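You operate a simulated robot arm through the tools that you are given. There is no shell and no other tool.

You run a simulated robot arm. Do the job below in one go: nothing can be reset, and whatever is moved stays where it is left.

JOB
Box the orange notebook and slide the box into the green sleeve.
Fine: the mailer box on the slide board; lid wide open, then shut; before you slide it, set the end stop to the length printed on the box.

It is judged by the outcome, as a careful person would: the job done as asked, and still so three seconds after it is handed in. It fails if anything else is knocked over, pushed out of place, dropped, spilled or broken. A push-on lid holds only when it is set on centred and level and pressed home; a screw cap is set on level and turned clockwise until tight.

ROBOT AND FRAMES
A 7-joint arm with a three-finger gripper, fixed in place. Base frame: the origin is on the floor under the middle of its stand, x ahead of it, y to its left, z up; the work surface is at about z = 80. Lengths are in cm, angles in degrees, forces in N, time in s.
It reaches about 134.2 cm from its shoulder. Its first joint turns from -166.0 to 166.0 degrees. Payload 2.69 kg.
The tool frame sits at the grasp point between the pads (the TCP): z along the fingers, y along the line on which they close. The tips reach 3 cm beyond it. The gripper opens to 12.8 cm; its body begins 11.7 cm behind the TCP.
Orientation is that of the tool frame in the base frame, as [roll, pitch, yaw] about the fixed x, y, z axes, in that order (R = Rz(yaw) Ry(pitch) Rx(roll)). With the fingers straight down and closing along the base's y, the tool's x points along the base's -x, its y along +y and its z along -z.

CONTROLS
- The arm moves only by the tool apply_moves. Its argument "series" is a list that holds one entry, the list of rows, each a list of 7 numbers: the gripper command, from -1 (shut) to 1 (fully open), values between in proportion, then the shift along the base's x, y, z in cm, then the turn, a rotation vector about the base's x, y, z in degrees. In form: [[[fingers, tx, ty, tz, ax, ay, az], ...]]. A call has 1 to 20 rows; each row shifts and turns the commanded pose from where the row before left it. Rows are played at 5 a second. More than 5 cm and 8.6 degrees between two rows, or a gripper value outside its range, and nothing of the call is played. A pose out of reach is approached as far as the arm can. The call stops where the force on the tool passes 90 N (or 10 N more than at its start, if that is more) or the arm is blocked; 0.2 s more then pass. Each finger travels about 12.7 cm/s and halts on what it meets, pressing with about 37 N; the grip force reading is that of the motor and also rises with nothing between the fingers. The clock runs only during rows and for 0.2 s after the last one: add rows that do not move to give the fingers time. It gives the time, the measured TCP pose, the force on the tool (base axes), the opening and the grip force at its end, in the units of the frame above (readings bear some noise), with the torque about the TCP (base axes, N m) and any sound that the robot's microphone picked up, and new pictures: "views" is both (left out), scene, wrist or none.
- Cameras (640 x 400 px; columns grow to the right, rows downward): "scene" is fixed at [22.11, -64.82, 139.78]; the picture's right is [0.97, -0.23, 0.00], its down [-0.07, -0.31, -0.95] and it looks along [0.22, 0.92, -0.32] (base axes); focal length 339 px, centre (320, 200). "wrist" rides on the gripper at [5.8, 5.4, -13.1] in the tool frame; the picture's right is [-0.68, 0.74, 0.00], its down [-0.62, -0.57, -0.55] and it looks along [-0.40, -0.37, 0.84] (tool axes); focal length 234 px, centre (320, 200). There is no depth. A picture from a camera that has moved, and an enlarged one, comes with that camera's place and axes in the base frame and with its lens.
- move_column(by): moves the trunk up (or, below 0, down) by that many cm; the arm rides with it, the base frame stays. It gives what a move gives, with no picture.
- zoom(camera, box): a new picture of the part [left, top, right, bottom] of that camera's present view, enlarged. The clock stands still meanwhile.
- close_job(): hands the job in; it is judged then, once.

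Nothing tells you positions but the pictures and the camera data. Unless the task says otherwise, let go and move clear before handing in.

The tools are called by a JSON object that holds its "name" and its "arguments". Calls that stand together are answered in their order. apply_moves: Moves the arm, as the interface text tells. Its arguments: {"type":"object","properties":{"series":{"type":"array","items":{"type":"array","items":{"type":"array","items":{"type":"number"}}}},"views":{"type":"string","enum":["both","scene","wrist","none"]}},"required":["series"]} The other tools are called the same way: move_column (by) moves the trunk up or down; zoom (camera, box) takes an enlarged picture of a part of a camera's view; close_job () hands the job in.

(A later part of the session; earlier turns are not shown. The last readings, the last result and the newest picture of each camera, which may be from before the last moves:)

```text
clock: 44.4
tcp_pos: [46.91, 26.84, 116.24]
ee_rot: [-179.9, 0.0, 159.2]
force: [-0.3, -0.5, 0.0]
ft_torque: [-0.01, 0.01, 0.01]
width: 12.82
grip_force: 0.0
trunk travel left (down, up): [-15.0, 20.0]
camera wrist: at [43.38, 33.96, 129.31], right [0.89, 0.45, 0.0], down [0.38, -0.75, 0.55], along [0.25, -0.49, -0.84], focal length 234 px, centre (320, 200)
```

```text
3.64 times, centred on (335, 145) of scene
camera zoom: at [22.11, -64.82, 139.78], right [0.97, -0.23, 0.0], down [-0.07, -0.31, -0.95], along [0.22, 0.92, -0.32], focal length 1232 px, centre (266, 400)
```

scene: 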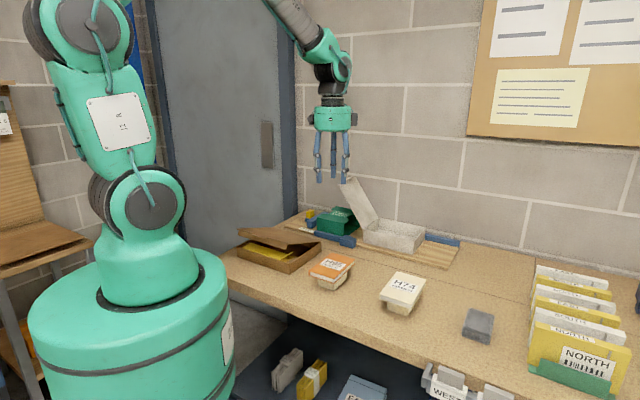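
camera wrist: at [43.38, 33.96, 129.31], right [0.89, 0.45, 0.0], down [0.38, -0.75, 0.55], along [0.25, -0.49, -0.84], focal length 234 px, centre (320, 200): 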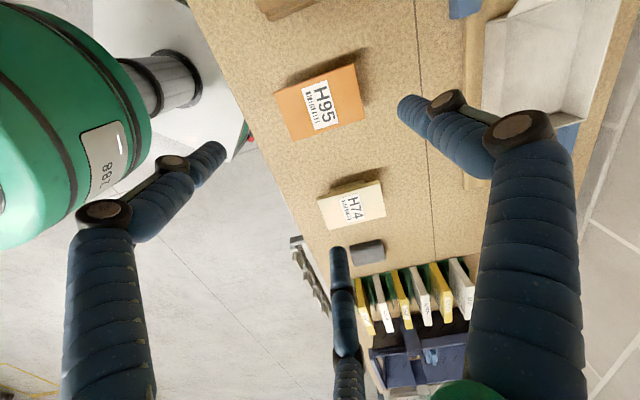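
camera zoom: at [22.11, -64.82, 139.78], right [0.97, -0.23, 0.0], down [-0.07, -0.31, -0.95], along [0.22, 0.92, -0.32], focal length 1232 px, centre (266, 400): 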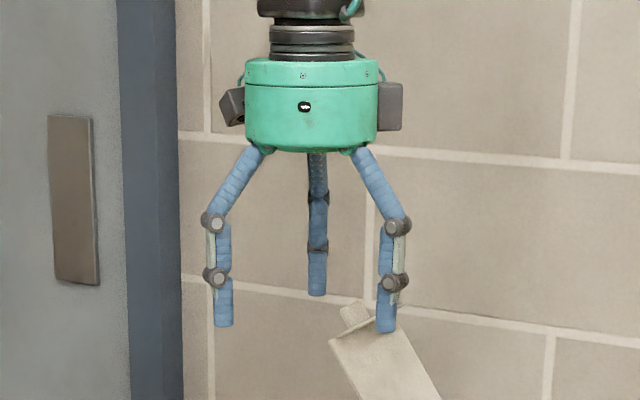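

With the tool turned so its x runs along the bench's u, the two paired fingers can straddle the notebook's 9 cm width (about 11 cm gap) and the third finger can sit at its back end. I'll align that way and come lower.

{"name": "apply_moves", "arguments": {"series": [[[1, 0.5, 0.2, -3.5, 0, 0, -7.93], [1, 0.5, 0.2, -3.5, 0, 0, -7.93], [1, 0.6, 0.2, -3.5, 0, 0, -7.93], [1, 0, 0, -3.5, 0, 0, 0], [1, 0, 0, -3.5, 0, 0, 0], [1, 0, 0, 0, 0, 0, 0]]], "views": "both"}}

{"name": "zoom", "arguments": {"camera": "wrist", "box": [180, 40, 460, 240]}}

```text
clock: 45.8
tcp_pos: [48.51, 27.51, 98.64]
ee_rot: [-180.0, 0.1, 135.5]
force: [1.1, 0.2, 0.1]
ft_torque: [0.0, 0.02, -0.03]
width: 12.8
grip_force: 0.0
trunk travel left (down, up): [-15.0, 20.0]
camera wrist: at [48.21, 35.55, 111.72], right [1.0, 0.05, 0.0], down [0.04, -0.83, 0.55], along [0.03, -0.55, -0.84], focal length 234 px, centre (320, 200)
```

scene: 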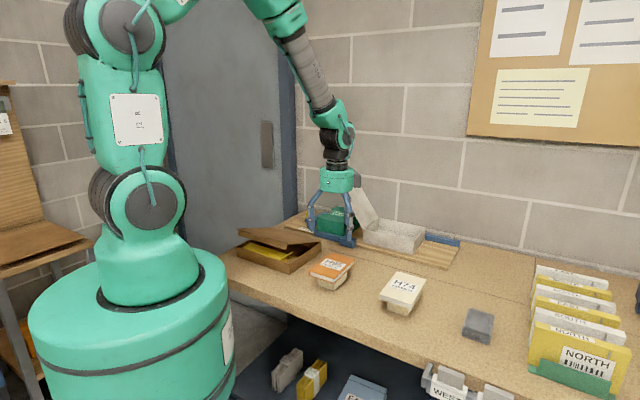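
wrist: 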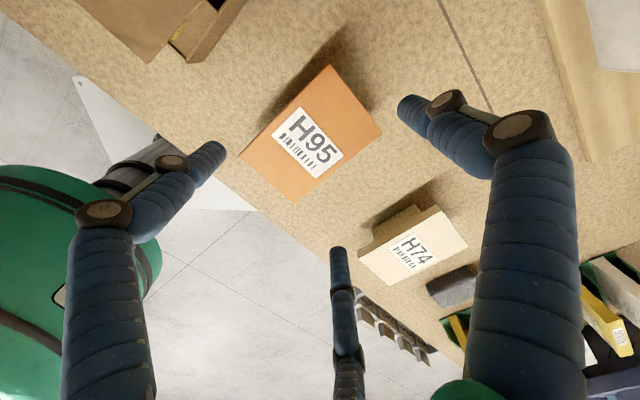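

```text
2.00 times, centred on (320, 140) of wrist
camera zoom: at [48.21, 35.55, 111.72], right [1.0, 0.05, 0.0], down [0.04, -0.83, 0.55], along [0.03, -0.55, -0.84], focal length 468 px, centre (320, 320)
```

zoom: 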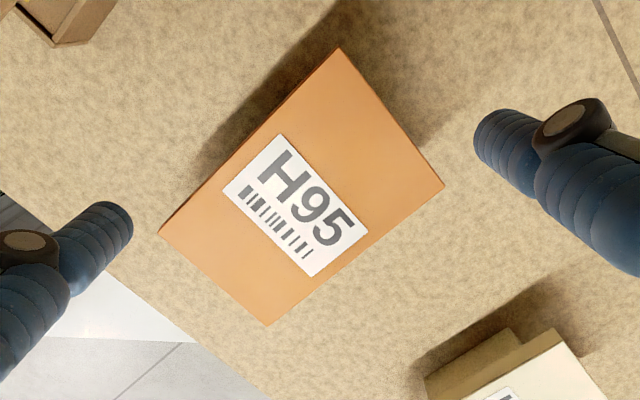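

Both views agree: the notebook spans u 10.9–19.6 and v 45.1–58.9, top at about z = 86.2. I'll descend around it and close.

{"name": "apply_moves", "arguments": {"series": [[[1, 0, 0, -2.85, 0, 0, 0], [1, 0, 0, -2.85, 0, 0, 0], [1, 0, 0, -2.85, 0, 0, 0], [1, 0, 0, -2.8, 0, 0, 0], [1, 0, 0, 0, 0, 0, 0]]], "views": "both"}}

{"name": "zoom", "arguments": {"camera": "scene", "box": [285, 200, 385, 300]}}

{"name": "zoom", "arguments": {"camera": "wrist", "box": [140, 60, 460, 300]}}

```text
clock: 47.0
tcp_pos: [48.7, 27.65, 87.35]
ee_rot: [180.0, 0.0, 135.4]
force: [0.1, 1.0, -0.4]
ft_torque: [-0.02, -0.02, 0.01]
width: 12.79
grip_force: 0.1
trunk travel left (down, up): [-15.0, 20.0]
camera wrist: at [48.3, 35.49, 100.48], right [1.0, 0.05, 0.0], down [0.04, -0.83, 0.55], along [0.03, -0.55, -0.84], focal length 234 px, centre (320, 200)
```

scene: 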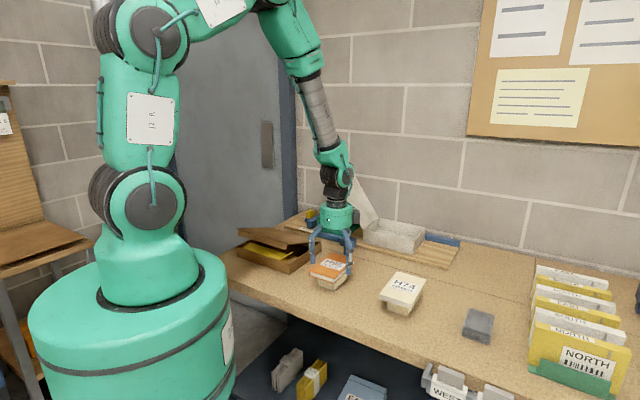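
wrist: 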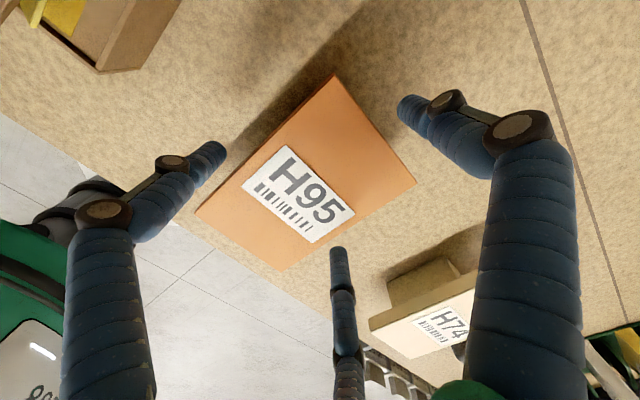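

```text
4.00 times, centred on (335, 250) of scene
camera zoom: at [22.11, -64.82, 139.78], right [0.97, -0.23, 0.0], down [-0.07, -0.31, -0.95], along [0.22, 0.92, -0.32], focal length 1355 px, centre (260, 0)
```

zoom: 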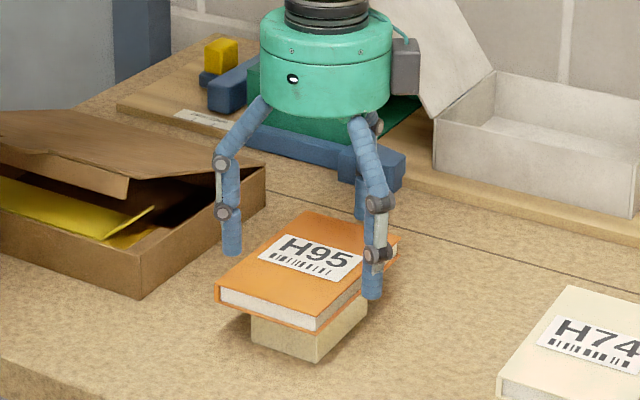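

```text
1.67 times, centred on (300, 180) of wrist
camera zoom: at [48.3, 35.49, 100.48], right [1.0, 0.05, 0.0], down [0.04, -0.83, 0.55], along [0.03, -0.55, -0.84], focal length 390 px, centre (353, 233)
```

zoom: 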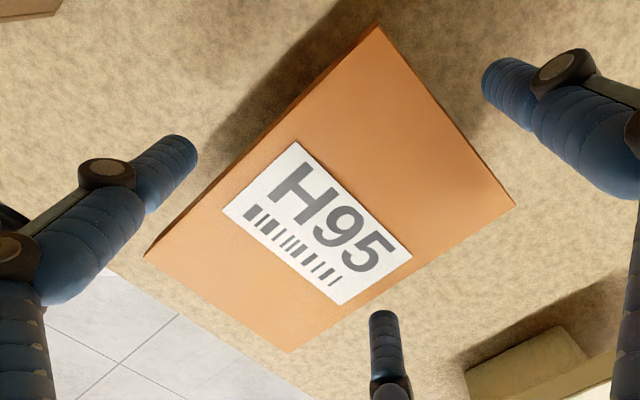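

The fingers straddle the notebook with good clearance. I'll close gradually.

{"name": "apply_moves", "arguments": {"series": [[[0.85, 0, 0, 0, 0, 0, 0], [0.75, 0, 0, 0, 0, 0, 0], [0.65, 0, 0, 0, 0, 0, 0], [0.55, 0, 0, 0, 0, 0, 0], [0.45, 0, 0, 0, 0, 0, 0], [0.3, 0, 0, 0, 0, 0, 0], [0.3, 0, 0, 0, 0, 0, 0], [0.3, 0, 0, 0, 0, 0, 0]]], "views": "both"}}

{"name": "zoom", "arguments": {"camera": "scene", "box": [285, 200, 385, 300]}}

{"name": "zoom", "arguments": {"camera": "wrist", "box": [140, 60, 460, 300]}}

```text
clock: 48.8
tcp_pos: [48.7, 27.55, 87.4]
ee_rot: [-179.9, -0.1, 135.5]
force: [-0.8, -0.8, 4.9]
ft_torque: [-0.11, 0.11, -0.02]
width: 10.54
grip_force: 16.5
trunk travel left (down, up): [-15.0, 20.0]
camera wrist: at [48.26, 35.47, 100.54], right [1.0, 0.05, 0.0], down [0.04, -0.83, 0.55], along [0.03, -0.55, -0.84], focal length 234 px, centre (320, 200)
```

scene: 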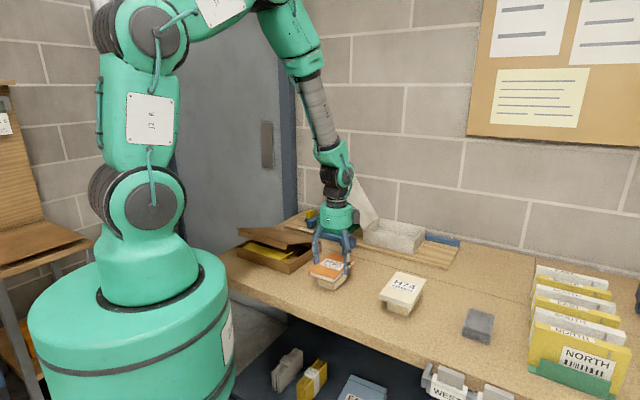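
wrist: 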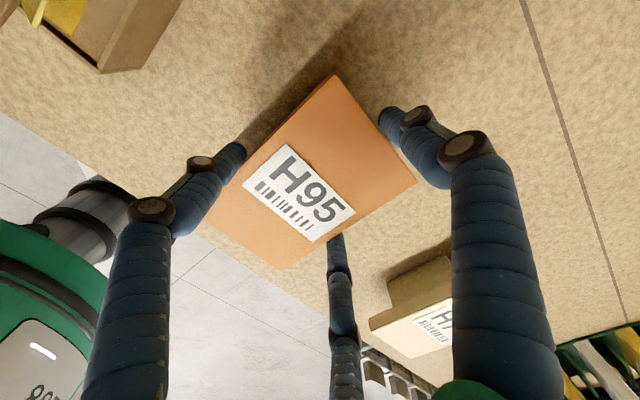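

```text
4.00 times, centred on (335, 250) of scene
camera zoom: at [22.11, -64.82, 139.78], right [0.97, -0.23, 0.0], down [-0.07, -0.31, -0.95], along [0.22, 0.92, -0.32], focal length 1355 px, centre (260, 0)
```

zoom: 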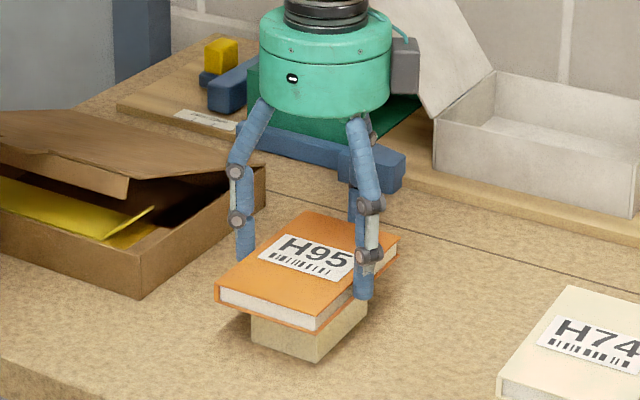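

```text
1.67 times, centred on (300, 180) of wrist
camera zoom: at [48.26, 35.47, 100.54], right [1.0, 0.05, 0.0], down [0.04, -0.83, 0.55], along [0.03, -0.55, -0.84], focal length 390 px, centre (353, 233)
```

zoom: 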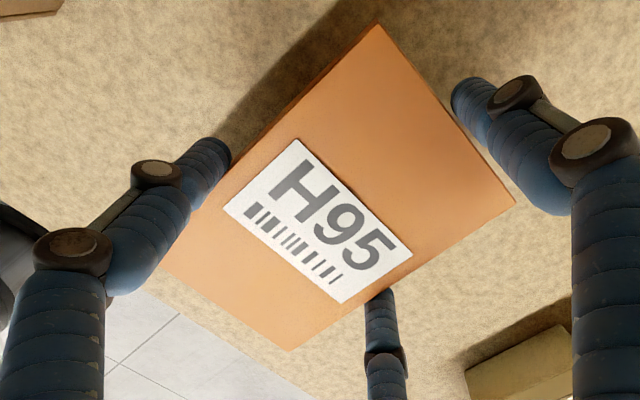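

Contact is made at 10.5 cm. I'll tighten and lift a little to check the hold.

{"name": "apply_moves", "arguments": {"series": [[[0, 0, 0, 0, 0, 0, 0], [-0.4, 0, 0, 0, 0, 0, 0], [-0.4, 0, 0, 0, 0, 0, 0], [-0.4, 0, 0, 0.5, 0, 0, 0], [-0.4, 0, 0, 0.5, 0, 0, 0], [-0.4, 0, 0, 1, 0, 0, 0], [-0.4, 0, 0, 1, 0, 0, 0], [-0.4, 0, 0, 0, 0, 0, 0]]], "views": "both"}}

{"name": "zoom", "arguments": {"camera": "scene", "box": [285, 200, 385, 300]}}

{"name": "zoom", "arguments": {"camera": "wrist", "box": [140, 60, 460, 300]}}

```text
clock: 50.6
tcp_pos: [48.63, 27.33, 90.36]
ee_rot: [-179.9, 0.0, 135.5]
force: [-0.4, -0.1, -2.0]
ft_torque: [0.02, -0.04, -0.02]
width: 10.49
grip_force: 36.8
trunk travel left (down, up): [-15.0, 20.0]
camera wrist: at [48.2, 35.36, 103.51], right [1.0, 0.05, 0.0], down [0.04, -0.83, 0.55], along [0.03, -0.55, -0.84], focal length 234 px, centre (320, 200)
```

scene: 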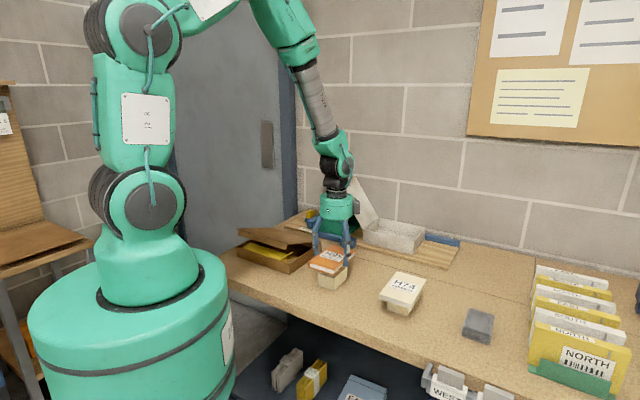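
wrist: 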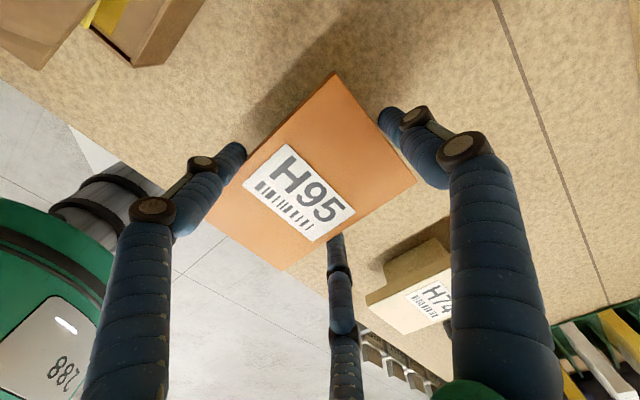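

```text
4.00 times, centred on (335, 250) of scene
camera zoom: at [22.11, -64.82, 139.78], right [0.97, -0.23, 0.0], down [-0.07, -0.31, -0.95], along [0.22, 0.92, -0.32], focal length 1355 px, centre (260, 0)
```

zoom: 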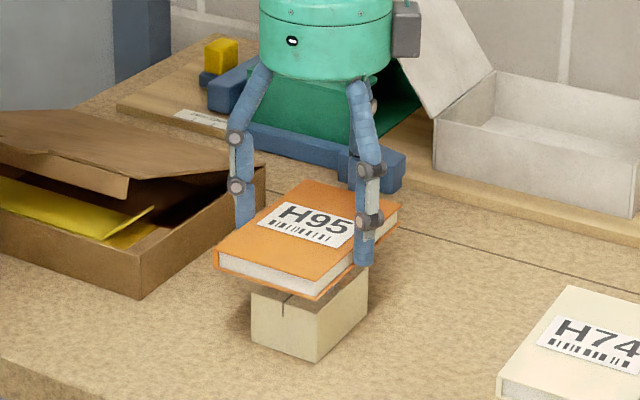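

```text
1.67 times, centred on (300, 180) of wrist
camera zoom: at [48.2, 35.36, 103.51], right [1.0, 0.05, 0.0], down [0.04, -0.83, 0.55], along [0.03, -0.55, -0.84], focal length 390 px, centre (353, 233)
```

zoom: 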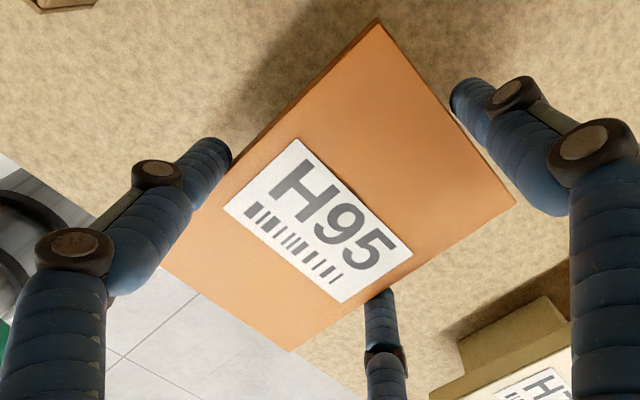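

The notebook is held firmly (37 N), and its stand stays put. I'll lift it, carry it over the box, and turn it 90° so its long side lies along the box.

{"name": "apply_moves", "arguments": {"series": [[[-0.4, 0, 0, 4.5, 0, 0, 0], [-0.4, 0, 0, 4.5, 0, 0, 0], [-0.4, 0, 0, 4.5, 0, 0, 0], [-0.4, 0, 0, 4.5, 0, 0, 0], [-0.4, 2.75, 1.76, 0, 0, 0, -8.18], [-0.4, 2.75, 1.76, 0, 0, 0, -8.18], [-0.4, 2.75, 1.76, 0, 0, 0, -8.18], [-0.4, 2.75, 1.76, 0, 0, 0, -8.18], [-0.4, 2.75, 1.76, 0, 0, 0, -8.18], [-0.4, 2.75, 1.76, 0, 0, 0, -8.18], [-0.4, 0, 0, 0, 0, 0, 0]]], "views": "both"}}

```text
clock: 53.0
tcp_pos: [65.17, 38.22, 108.39]
ee_rot: [-179.8, 0.1, 86.4]
force: [-0.2, 0.0, -1.7]
ft_torque: [0.0, 0.01, -0.02]
width: 10.47
grip_force: 36.7
trunk travel left (down, up): [-15.0, 20.0]
camera wrist: at [70.94, 43.7, 121.51], right [0.69, -0.72, 0.0], down [-0.6, -0.58, 0.55], along [-0.4, -0.38, -0.83], focal length 234 px, centre (320, 200)
```

scene: 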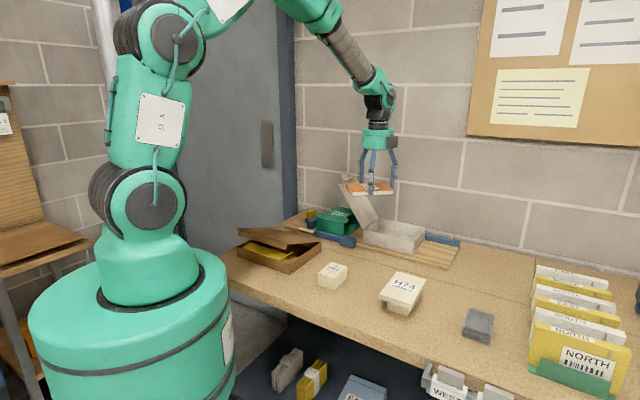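
wrist: 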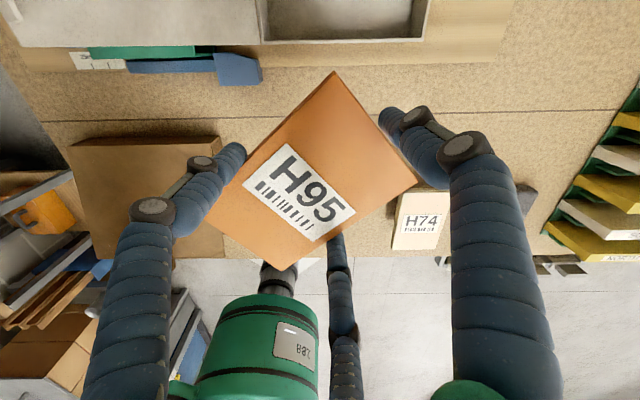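

{"name": "apply_moves", "arguments": {"series": [[[-0.4, 2.75, 1.7, 0, 0, 0, -8.2], [-0.4, 2.75, 1.7, 0, 0, 0, -8.2], [-0.4, 2.75, 1.7, 0, 0, 0, -8.2], [-0.4, 2.75, 1.7, 0, 0, 0, -8.2], [-0.4, 2.73, 1.7, 0, 0, 0, -8.2], [-0.4, 0, 0, 0, 0, 0, 0]]], "views": "both"}}

{"name": "zoom", "arguments": {"camera": "scene", "box": [310, 120, 470, 280]}}

```text
clock: 54.4
tcp_pos: [78.97, 46.51, 108.4]
ee_rot: [-179.9, 0.0, 45.4]
force: [0.4, -0.2, -2.7]
ft_torque: [-0.06, 0.02, -0.03]
width: 10.5
grip_force: 37.2
trunk travel left (down, up): [-15.0, 20.0]
camera wrist: at [86.9, 46.92, 121.52], right [0.05, -1.0, 0.0], down [-0.83, -0.04, 0.55], along [-0.55, -0.03, -0.83], focal length 234 px, centre (320, 200)
```

scene: 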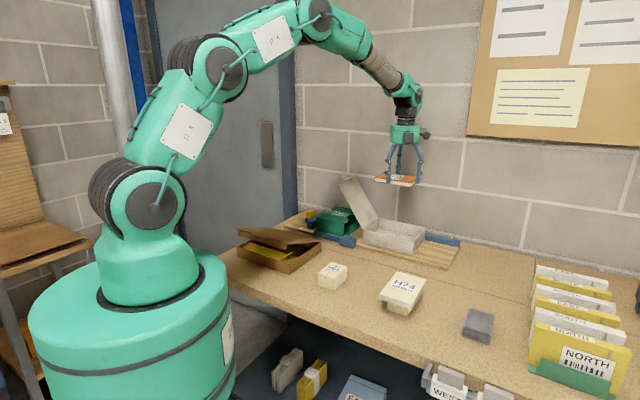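
wrist: 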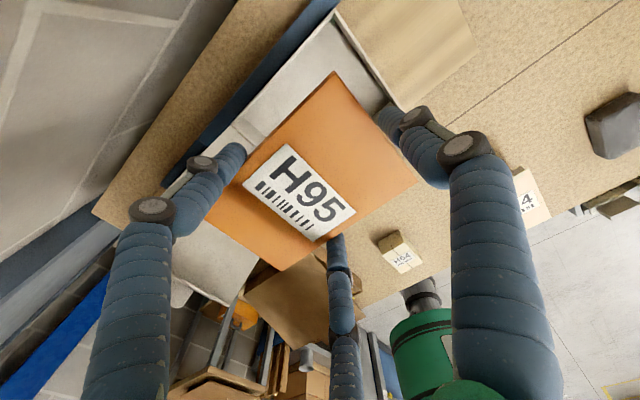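

```text
2.50 times, centred on (390, 200) of scene
camera zoom: at [22.11, -64.82, 139.78], right [0.97, -0.23, 0.0], down [-0.07, -0.31, -0.95], along [0.22, 0.92, -0.32], focal length 847 px, centre (145, 200)
```

zoom: 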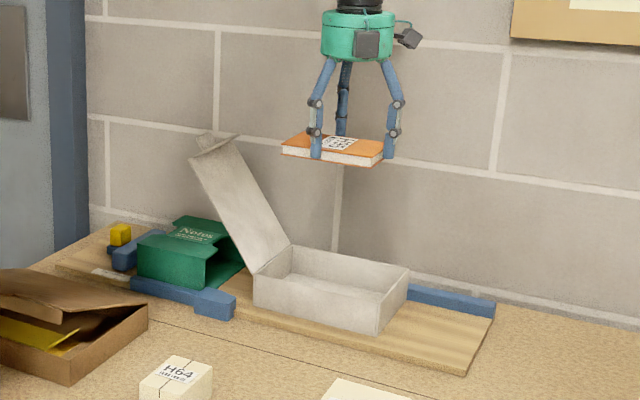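

{"name": "zoom", "arguments": {"camera": "wrist", "box": [160, 0, 480, 240]}}

```text
1.67 times, centred on (320, 120) of wrist
camera zoom: at [86.9, 46.92, 121.52], right [0.05, -1.0, 0.0], down [-0.83, -0.04, 0.55], along [-0.55, -0.03, -0.83], focal length 390 px, centre (320, 333)
```

zoom: 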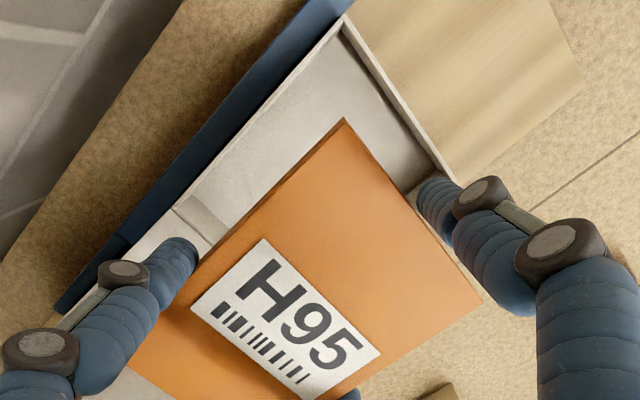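

Holding H95 over the box, I see the box is at u ≈ 12.5–32.5, v ≈ 81.4–95.9. The finger knuckles are wide, so alignment matters; I'll lower partway and re-measure the rims.

{"name": "apply_moves", "arguments": {"series": [[[-0.4, 0, 0, -3.5, 0, 0, 0], [-0.4, 0, 0, -3.5, 0, 0, 0], [-0.4, 0, 0, -3.5, 0, 0, 0], [-0.4, 0, 0, -3, 0, 0, 0], [-0.4, 0, 0, 0, 0, 0, 0]]], "views": "both"}}

{"name": "zoom", "arguments": {"camera": "wrist", "box": [160, 0, 480, 240]}}

{"name": "zoom", "arguments": {"camera": "scene", "box": [340, 160, 460, 280]}}

```text
clock: 55.6
tcp_pos: [78.96, 46.48, 95.0]
ee_rot: [-179.8, 0.1, 45.4]
force: [0.4, -0.6, -1.8]
ft_torque: [-0.04, -0.03, -0.02]
width: 10.47
grip_force: 37.3
trunk travel left (down, up): [-15.0, 20.0]
camera wrist: at [86.98, 46.86, 108.08], right [0.05, -1.0, 0.0], down [-0.83, -0.04, 0.55], along [-0.55, -0.03, -0.83], focal length 234 px, centre (320, 200)
```

scene: 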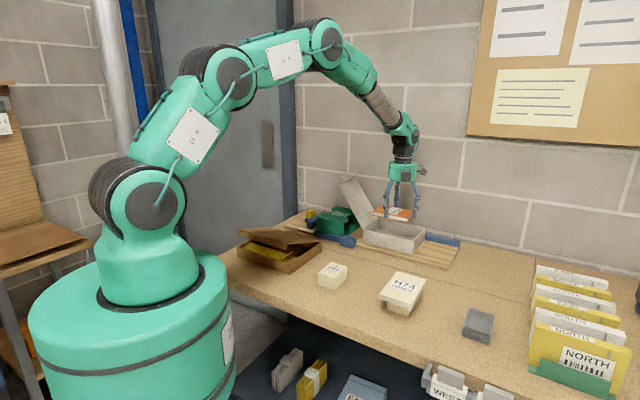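
wrist: 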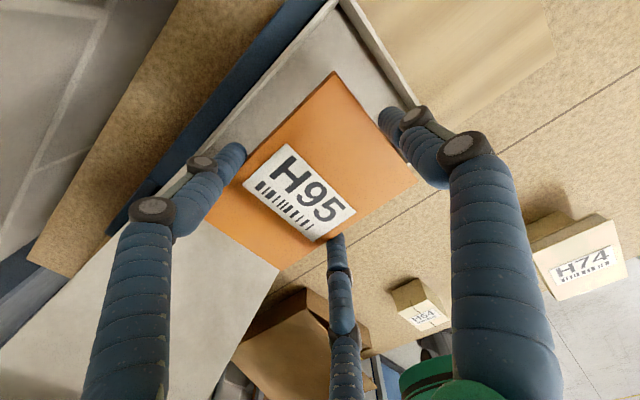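

```text
1.67 times, centred on (320, 120) of wrist
camera zoom: at [86.98, 46.86, 108.08], right [0.05, -1.0, 0.0], down [-0.83, -0.04, 0.55], along [-0.55, -0.03, -0.83], focal length 390 px, centre (320, 333)
```

zoom: 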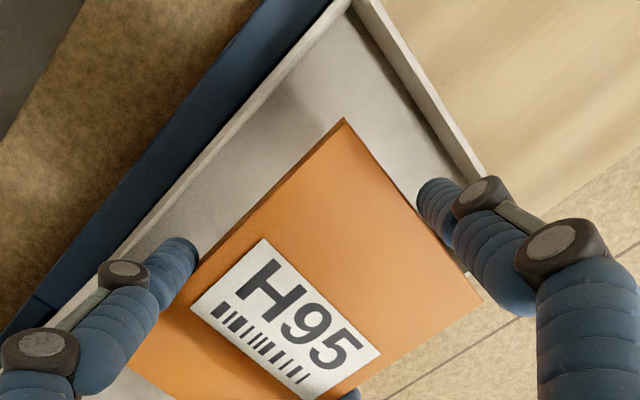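

```text
3.33 times, centred on (400, 220) of scene
camera zoom: at [22.11, -64.82, 139.78], right [0.97, -0.23, 0.0], down [-0.07, -0.31, -0.95], along [0.22, 0.92, -0.32], focal length 1129 px, centre (53, 133)
```

zoom: 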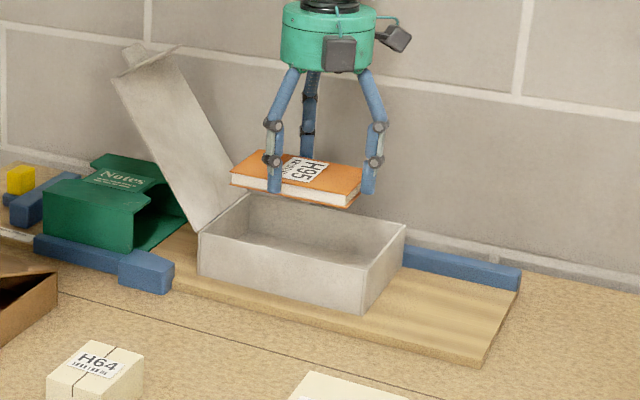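

{"name": "apply_moves", "arguments": {"series": [[[-0.4, 0.09, 0.09, -2, 0, 0, 0], [-0.4, 0, 0, -1.8, 0, 0, 0], [-0.4, 0, 0, 0, 0, 0, 0]]], "views": "both"}}

{"name": "zoom", "arguments": {"camera": "wrist", "box": [160, 0, 480, 240]}}

{"name": "zoom", "arguments": {"camera": "scene", "box": [350, 180, 440, 270]}}

```text
clock: 56.4
tcp_pos: [79.0, 46.69, 91.0]
ee_rot: [-180.0, 0.0, 45.5]
force: [0.1, 1.0, -2.0]
ft_torque: [-0.04, 0.0, -0.03]
width: 10.49
grip_force: 36.9
trunk travel left (down, up): [-15.0, 20.0]
camera wrist: at [86.88, 47.06, 104.26], right [0.05, -1.0, 0.0], down [-0.83, -0.04, 0.55], along [-0.55, -0.03, -0.84], focal length 234 px, centre (320, 200)
```

scene: 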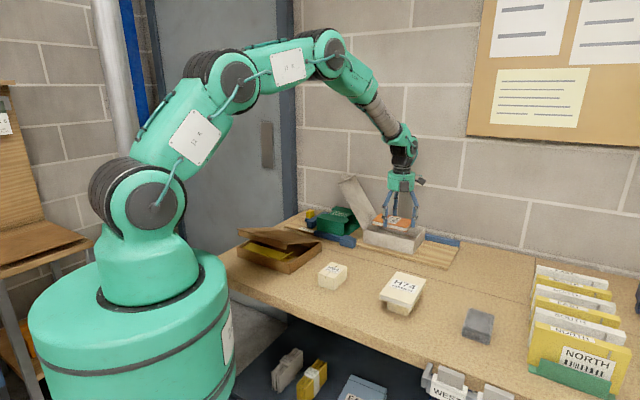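
wrist: 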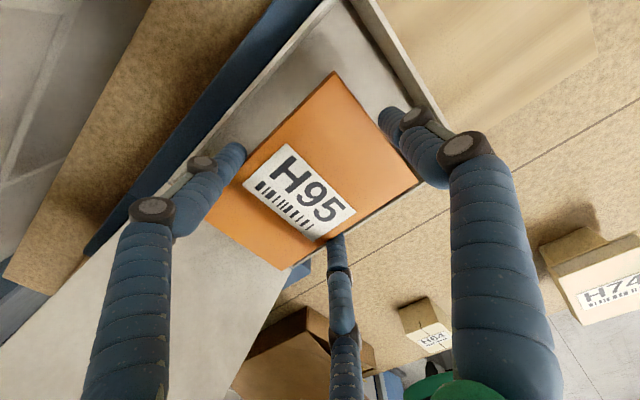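

```text
1.67 times, centred on (320, 120) of wrist
camera zoom: at [86.88, 47.06, 104.26], right [0.05, -1.0, 0.0], down [-0.83, -0.04, 0.55], along [-0.55, -0.03, -0.84], focal length 390 px, centre (320, 333)
```

zoom: 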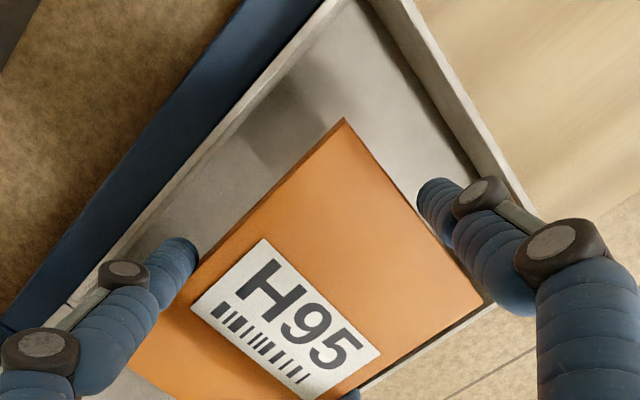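

```text
4.44 times, centred on (395, 225) of scene
camera zoom: at [22.11, -64.82, 139.78], right [0.97, -0.23, 0.0], down [-0.07, -0.31, -0.95], along [0.22, 0.92, -0.32], focal length 1506 px, centre (-13, 89)
```

zoom: 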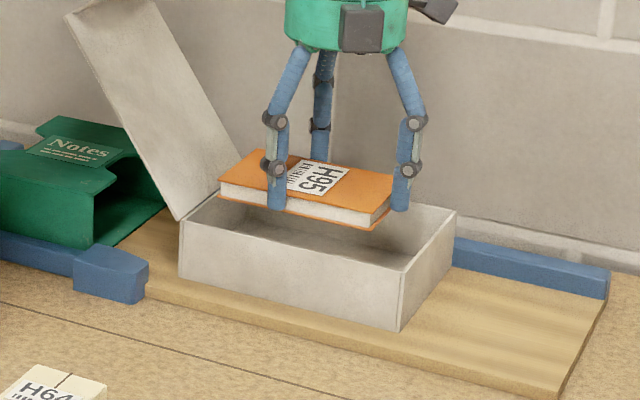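

{"name": "zoom", "arguments": {"camera": "wrist", "box": [320, 140, 440, 260]}}

{"name": "zoom", "arguments": {"camera": "wrist", "box": [180, 40, 320, 180]}}

```text
3.33 times, centred on (380, 200) of wrist
camera zoom: at [86.88, 47.06, 104.26], right [0.05, -1.0, 0.0], down [-0.83, -0.04, 0.55], along [-0.55, -0.03, -0.84], focal length 781 px, centre (120, 200)
```

zoom: 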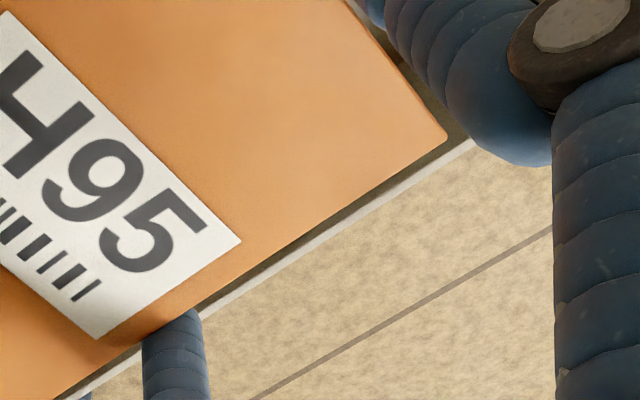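

```text
2.86 times, centred on (250, 110) of wrist
camera zoom: at [86.88, 47.06, 104.26], right [0.05, -1.0, 0.0], down [-0.83, -0.04, 0.55], along [-0.55, -0.03, -0.84], focal length 669 px, centre (520, 457)
```

zoom: 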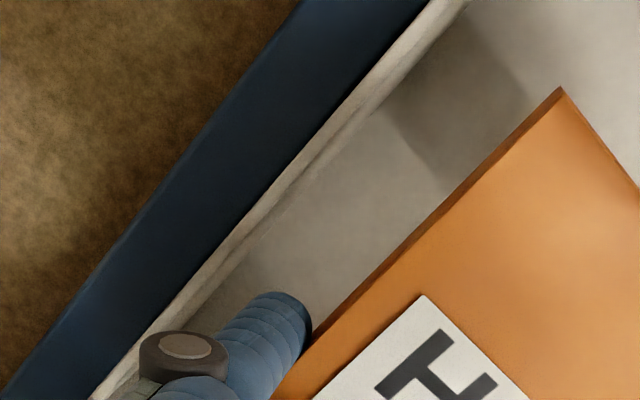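

The TCP is centred in the box within 2 mm (inner walls v ≈ 81.9–95.8). I'll lower into the box in small steps, watching for contact.

{"name": "apply_moves", "arguments": {"series": [[[-0.4, 0.05, 0.05, -1.2, 0, 0, 0], [-0.4, 0, 0, -1.0, 0, 0, 0], [-0.4, 0, 0, -0.8, 0, 0, 0], [-0.4, 0, 0, 0, 0, 0, 0]]], "views": "both"}}

{"name": "zoom", "arguments": {"camera": "scene", "box": [350, 180, 440, 270]}}

```text
clock: 57.4
tcp_pos: [78.66, 46.65, 88.15]
ee_rot: [-179.8, 0.0, 45.5]
force: [1.1, -0.1, -1.3]
ft_torque: [-0.02, -0.01, 0.01]
width: 10.46
grip_force: 37.4
trunk travel left (down, up): [-15.0, 20.0]
camera wrist: at [86.81, 47.07, 101.21], right [0.05, -1.0, 0.0], down [-0.83, -0.04, 0.55], along [-0.55, -0.03, -0.84], focal length 234 px, centre (320, 200)
```

scene: 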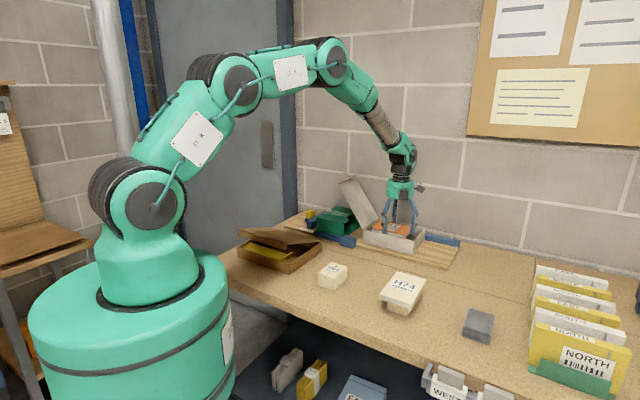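
wrist: 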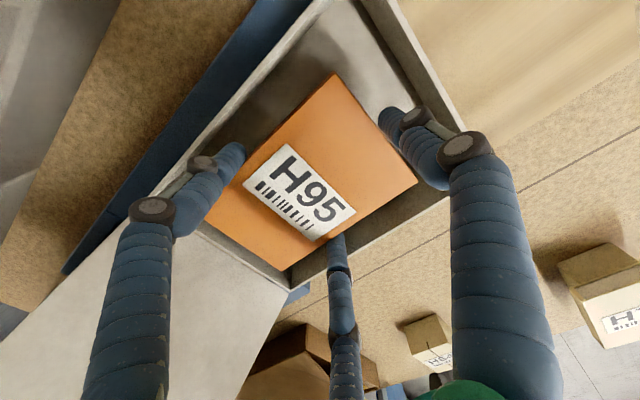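

```text
4.44 times, centred on (395, 225) of scene
camera zoom: at [22.11, -64.82, 139.78], right [0.97, -0.23, 0.0], down [-0.07, -0.31, -0.95], along [0.22, 0.92, -0.32], focal length 1506 px, centre (-13, 89)
```

zoom: 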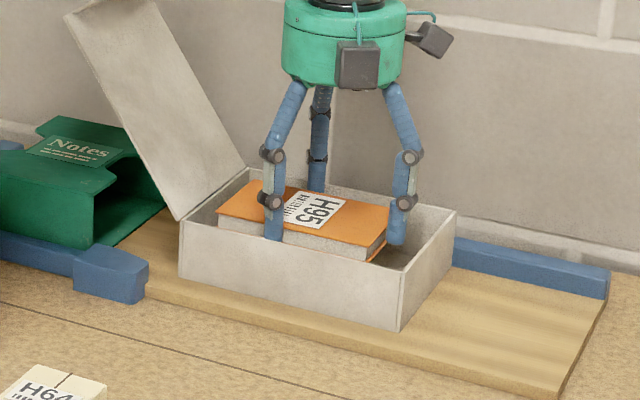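

{"name": "apply_moves", "arguments": {"series": [[[-0.4, 0.08, 0.05, -0.4, 0, 0, 0], [-0.4, 0, 0, -0.3, 0, 0, 0], [-0.4, 0, 0, -0.3, 0, 0, 0], [-0.4, 0, 0, 0, 0, 0, 0]]], "views": "none"}}

{"name": "zoom", "arguments": {"camera": "scene", "box": [365, 195, 425, 255]}}

{"name": "zoom", "arguments": {"camera": "wrist", "box": [160, 0, 480, 300]}}

```text
clock: 58.4
tcp_pos: [78.99, 46.84, 87.07]
ee_rot: [-179.9, 0.0, 45.4]
force: [-0.3, 0.6, -0.6]
ft_torque: [0.02, 0.0, 0.01]
width: 10.48
grip_force: 37.0
trunk travel left (down, up): [-15.0, 20.0]
```

```text
6.67 times, centred on (395, 225) of scene
camera zoom: at [22.11, -64.82, 139.78], right [0.97, -0.23, 0.0], down [-0.07, -0.31, -0.95], along [0.22, 0.92, -0.32], focal length 2258 px, centre (-180, 33)
```

zoom: 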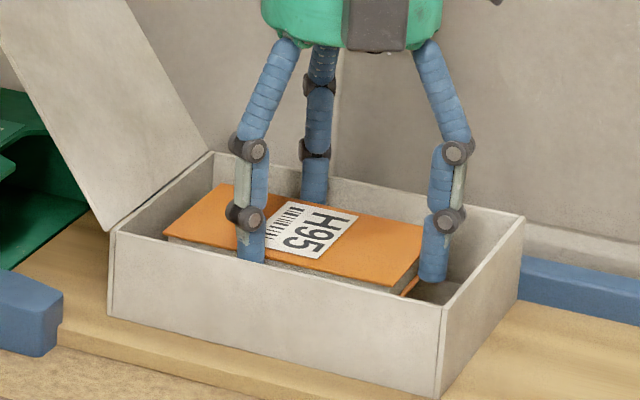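

```text
1.33 times, centred on (320, 150) of wrist
camera zoom: at [86.94, 47.24, 100.15], right [0.05, -1.0, 0.0], down [-0.83, -0.04, 0.55], along [-0.55, -0.03, -0.84], focal length 312 px, centre (320, 267)
```

zoom: 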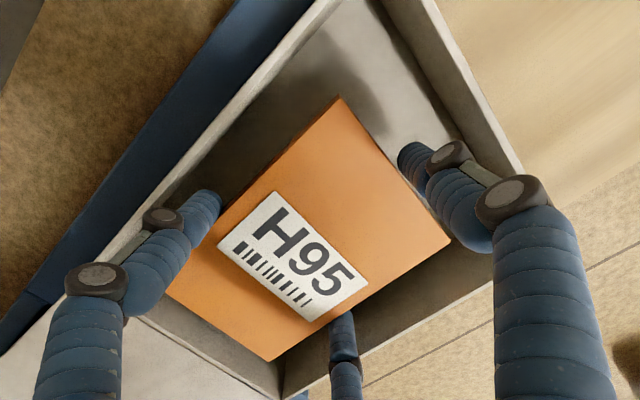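

{"name": "apply_moves", "arguments": {"series": [[[-0.4, 0, 0, -0.25, 0, 0, 0], [-0.4, 0, 0, -0.25, 0, 0, 0], [-0.4, 0, 0, -0.2, 0, 0, 0], [-0.4, 0, 0, 0, 0, 0, 0]]], "views": "none"}}

{"name": "zoom", "arguments": {"camera": "scene", "box": [365, 195, 425, 255]}}

```text
clock: 59.4
tcp_pos: [79.0, 46.86, 86.42]
ee_rot: [-179.9, 0.1, 45.5]
force: [0.0, 0.8, -1.5]
ft_torque: [-0.07, -0.04, 0.01]
width: 10.49
grip_force: 37.0
trunk travel left (down, up): [-15.0, 20.0]
```

```text
6.67 times, centred on (395, 225) of scene
camera zoom: at [22.11, -64.82, 139.78], right [0.97, -0.23, 0.0], down [-0.07, -0.31, -0.95], along [0.22, 0.92, -0.32], focal length 2258 px, centre (-180, 33)
```

zoom: 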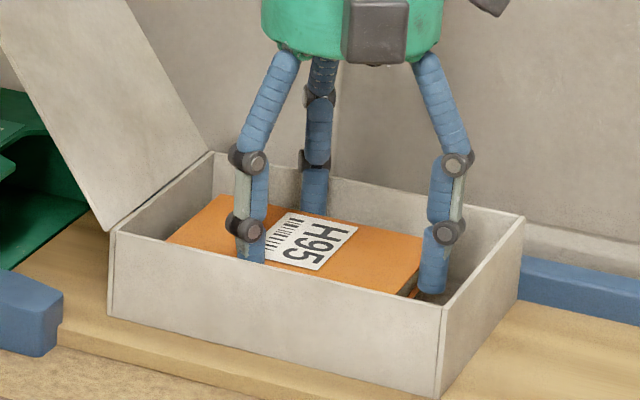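

{"name": "apply_moves", "arguments": {"series": [[[-0.4, 0, 0, -0.2, 0, 0, 0], [-0.4, 0, 0, -0.2, 0, 0, 0], [-0.4, 0, 0, -0.2, 0, 0, 0], [-0.4, 0, 0, 0, 0, 0, 0]]], "views": "none"}}

{"name": "zoom", "arguments": {"camera": "scene", "box": [365, 195, 425, 255]}}

{"name": "zoom", "arguments": {"camera": "wrist", "box": [160, 0, 480, 300]}}

```text
clock: 60.4
tcp_pos: [78.95, 46.76, 85.7]
ee_rot: [-179.9, 0.0, 45.5]
force: [-0.4, 0.4, -1.5]
ft_torque: [-0.04, 0.0, 0.02]
width: 10.48
grip_force: 37.5
trunk travel left (down, up): [-15.0, 20.0]
```

```text
6.67 times, centred on (395, 225) of scene
camera zoom: at [22.11, -64.82, 139.78], right [0.97, -0.23, 0.0], down [-0.07, -0.31, -0.95], along [0.22, 0.92, -0.32], focal length 2258 px, centre (-180, 33)
```

zoom: 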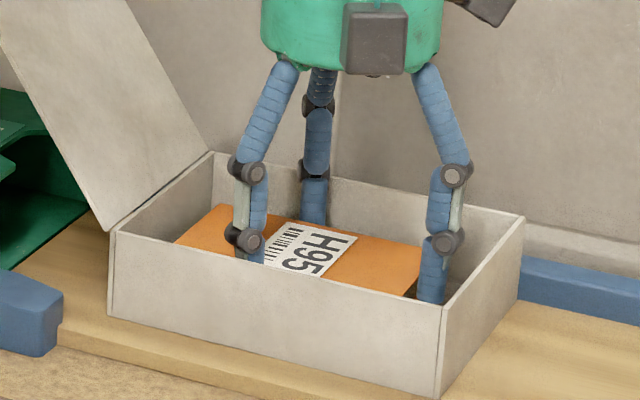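

```text
1.33 times, centred on (320, 150) of wrist
camera zoom: at [86.93, 47.14, 98.83], right [0.05, -1.0, 0.0], down [-0.83, -0.04, 0.55], along [-0.55, -0.03, -0.84], focal length 312 px, centre (320, 267)
```

zoom: 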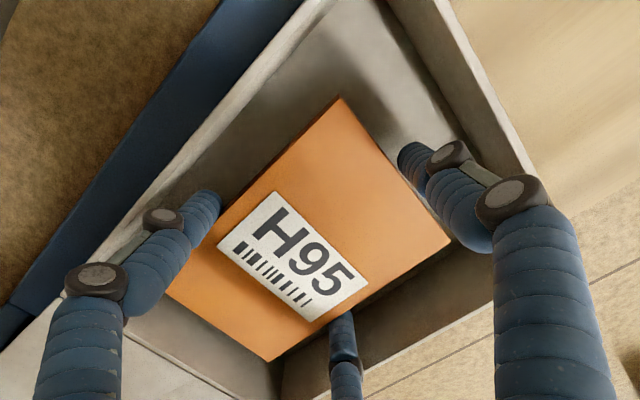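

{"name": "apply_moves", "arguments": {"series": [[[-0.4, 0, 0, -0.15, 0, 0, 0], [-0.4, 0, 0, -0.15, 0, 0, 0], [-0.4, 0, 0, -0.15, 0, 0, 0], [-0.4, 0, 0, 0, 0, 0, 0]]], "views": "none"}}

{"name": "zoom", "arguments": {"camera": "scene", "box": [365, 195, 425, 255]}}

```text
clock: 61.4
tcp_pos: [79.11, 46.8, 85.2]
ee_rot: [-179.9, 0.0, 45.5]
force: [-0.5, -0.4, -1.8]
ft_torque: [-0.01, -0.04, -0.03]
width: 10.51
grip_force: 37.1
trunk travel left (down, up): [-15.0, 20.0]
```

```text
6.67 times, centred on (395, 225) of scene
camera zoom: at [22.11, -64.82, 139.78], right [0.97, -0.23, 0.0], down [-0.07, -0.31, -0.95], along [0.22, 0.92, -0.32], focal length 2258 px, centre (-180, 33)
```

zoom: 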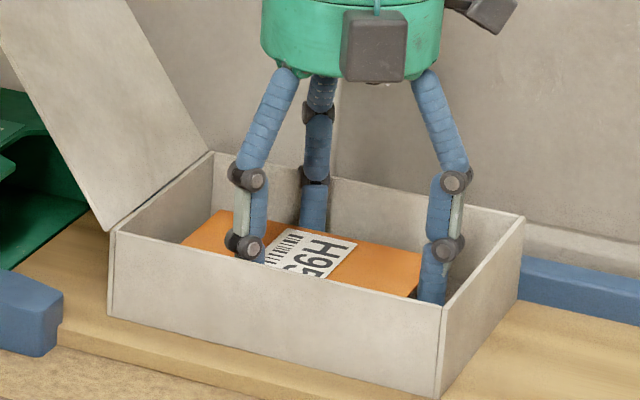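

{"name": "apply_moves", "arguments": {"series": [[[-0.4, 0, 0, -0.15, 0, 0, 0], [-0.4, 0, 0, -0.15, 0, 0, 0], [-0.4, 0, 0, 0, 0, 0, 0]]], "views": "none"}}

{"name": "zoom", "arguments": {"camera": "scene", "box": [365, 195, 425, 255]}}

```text
clock: 62.2
tcp_pos: [78.96, 46.87, 85.02]
ee_rot: [-179.8, 0.0, 45.5]
force: [0.1, -0.6, -0.8]
ft_torque: [-0.05, -0.04, 0.0]
width: 10.43
grip_force: 36.7
trunk travel left (down, up): [-15.0, 20.0]
```

```text
6.67 times, centred on (395, 225) of scene
camera zoom: at [22.11, -64.82, 139.78], right [0.97, -0.23, 0.0], down [-0.07, -0.31, -0.95], along [0.22, 0.92, -0.32], focal length 2258 px, centre (-180, 33)
```

zoom: 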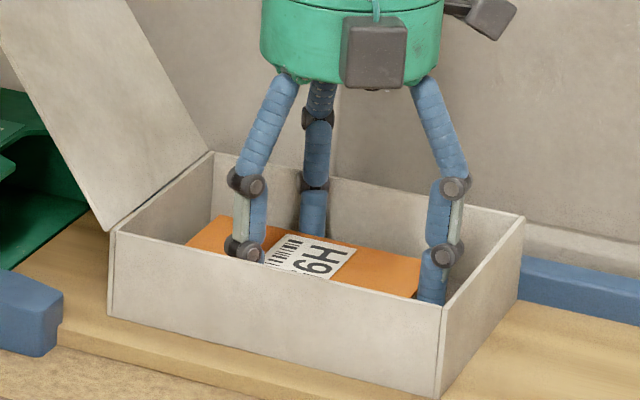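

{"name": "apply_moves", "arguments": {"series": [[[-0.4, 0, 0, -0.12, 0, 0, 0], [-0.4, 0, 0, -0.12, 0, 0, 0], [-0.4, 0, 0, 0, 0, 0, 0]]], "views": "wrist"}}

{"name": "zoom", "arguments": {"camera": "scene", "box": [365, 195, 425, 255]}}

```text
clock: 63.0
tcp_pos: [79.05, 46.91, 84.58]
ee_rot: [-179.9, 0.0, 45.5]
force: [0.9, 0.0, -1.8]
ft_torque: [-0.04, -0.01, -0.02]
width: 10.46
grip_force: 36.9
trunk travel left (down, up): [-15.0, 20.0]
camera wrist: at [86.99, 47.19, 97.8], right [0.05, -1.0, 0.0], down [-0.83, -0.04, 0.55], along [-0.55, -0.03, -0.84], focal length 234 px, centre (320, 200)
```

wrist: 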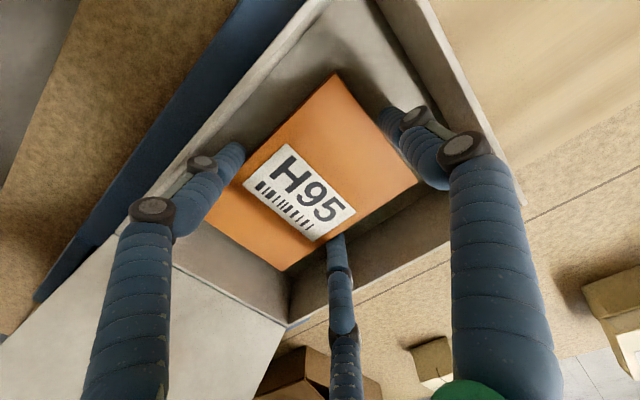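

```text
6.67 times, centred on (395, 225) of scene
camera zoom: at [22.11, -64.82, 139.78], right [0.97, -0.23, 0.0], down [-0.07, -0.31, -0.95], along [0.22, 0.92, -0.32], focal length 2258 px, centre (-180, 33)
```

zoom: 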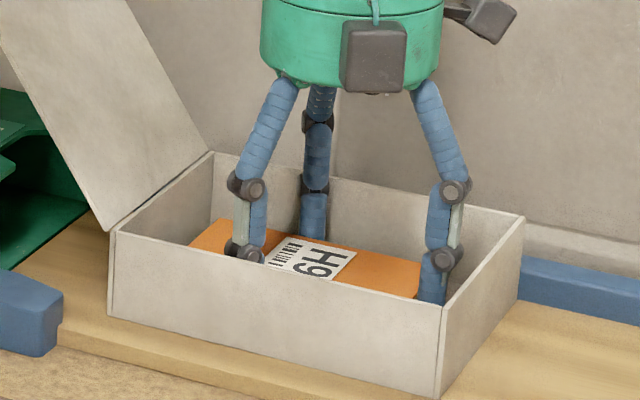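

The fingers went fully inside the walls with no contact, and the notebook is just above the floor. I'll open slightly to release it.

{"name": "apply_moves", "arguments": {"series": [[[0.62, 0, 0, 0, 0, 0, 0], [0.66, 0, 0, 0, 0, 0, 0], [0.7, 0, 0, 0, 0, 0, 0], [0.74, 0, 0, 0, 0, 0, 0], [0.74, 0, 0, 0, 0, 0, 0]]], "views": "both"}}

{"name": "zoom", "arguments": {"camera": "scene", "box": [365, 195, 425, 255]}}

{"name": "zoom", "arguments": {"camera": "wrist", "box": [160, 0, 480, 300]}}

```text
clock: 64.2
tcp_pos: [79.03, 46.89, 84.79]
ee_rot: [-179.9, 0.0, 45.4]
force: [-0.1, -0.2, 0.2]
ft_torque: [-0.02, 0.0, -0.03]
width: 11.14
grip_force: 0.0
trunk travel left (down, up): [-15.0, 20.0]
camera wrist: at [86.98, 47.18, 97.81], right [0.05, -1.0, 0.0], down [-0.83, -0.04, 0.55], along [-0.55, -0.03, -0.84], focal length 234 px, centre (320, 200)
```

scene: 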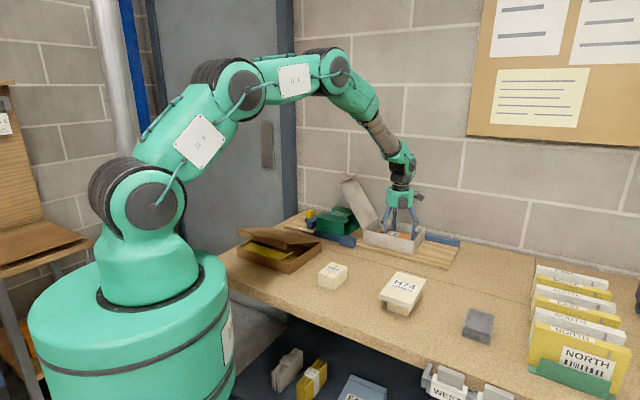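
wrist: 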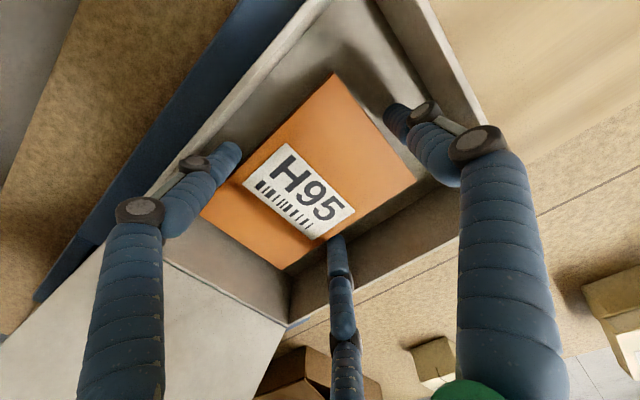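

```text
6.67 times, centred on (395, 225) of scene
camera zoom: at [22.11, -64.82, 139.78], right [0.97, -0.23, 0.0], down [-0.07, -0.31, -0.95], along [0.22, 0.92, -0.32], focal length 2258 px, centre (-180, 33)
```

zoom: 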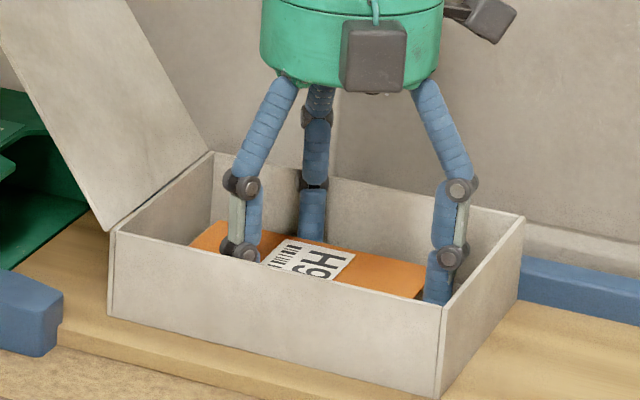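

```text
1.33 times, centred on (320, 150) of wrist
camera zoom: at [86.98, 47.18, 97.81], right [0.05, -1.0, 0.0], down [-0.83, -0.04, 0.55], along [-0.55, -0.03, -0.84], focal length 312 px, centre (320, 267)
```

zoom: 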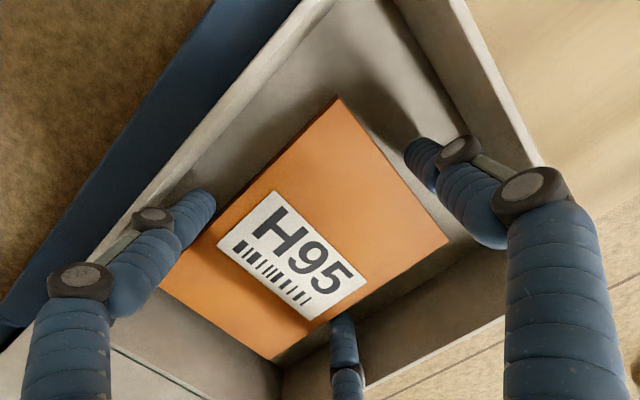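

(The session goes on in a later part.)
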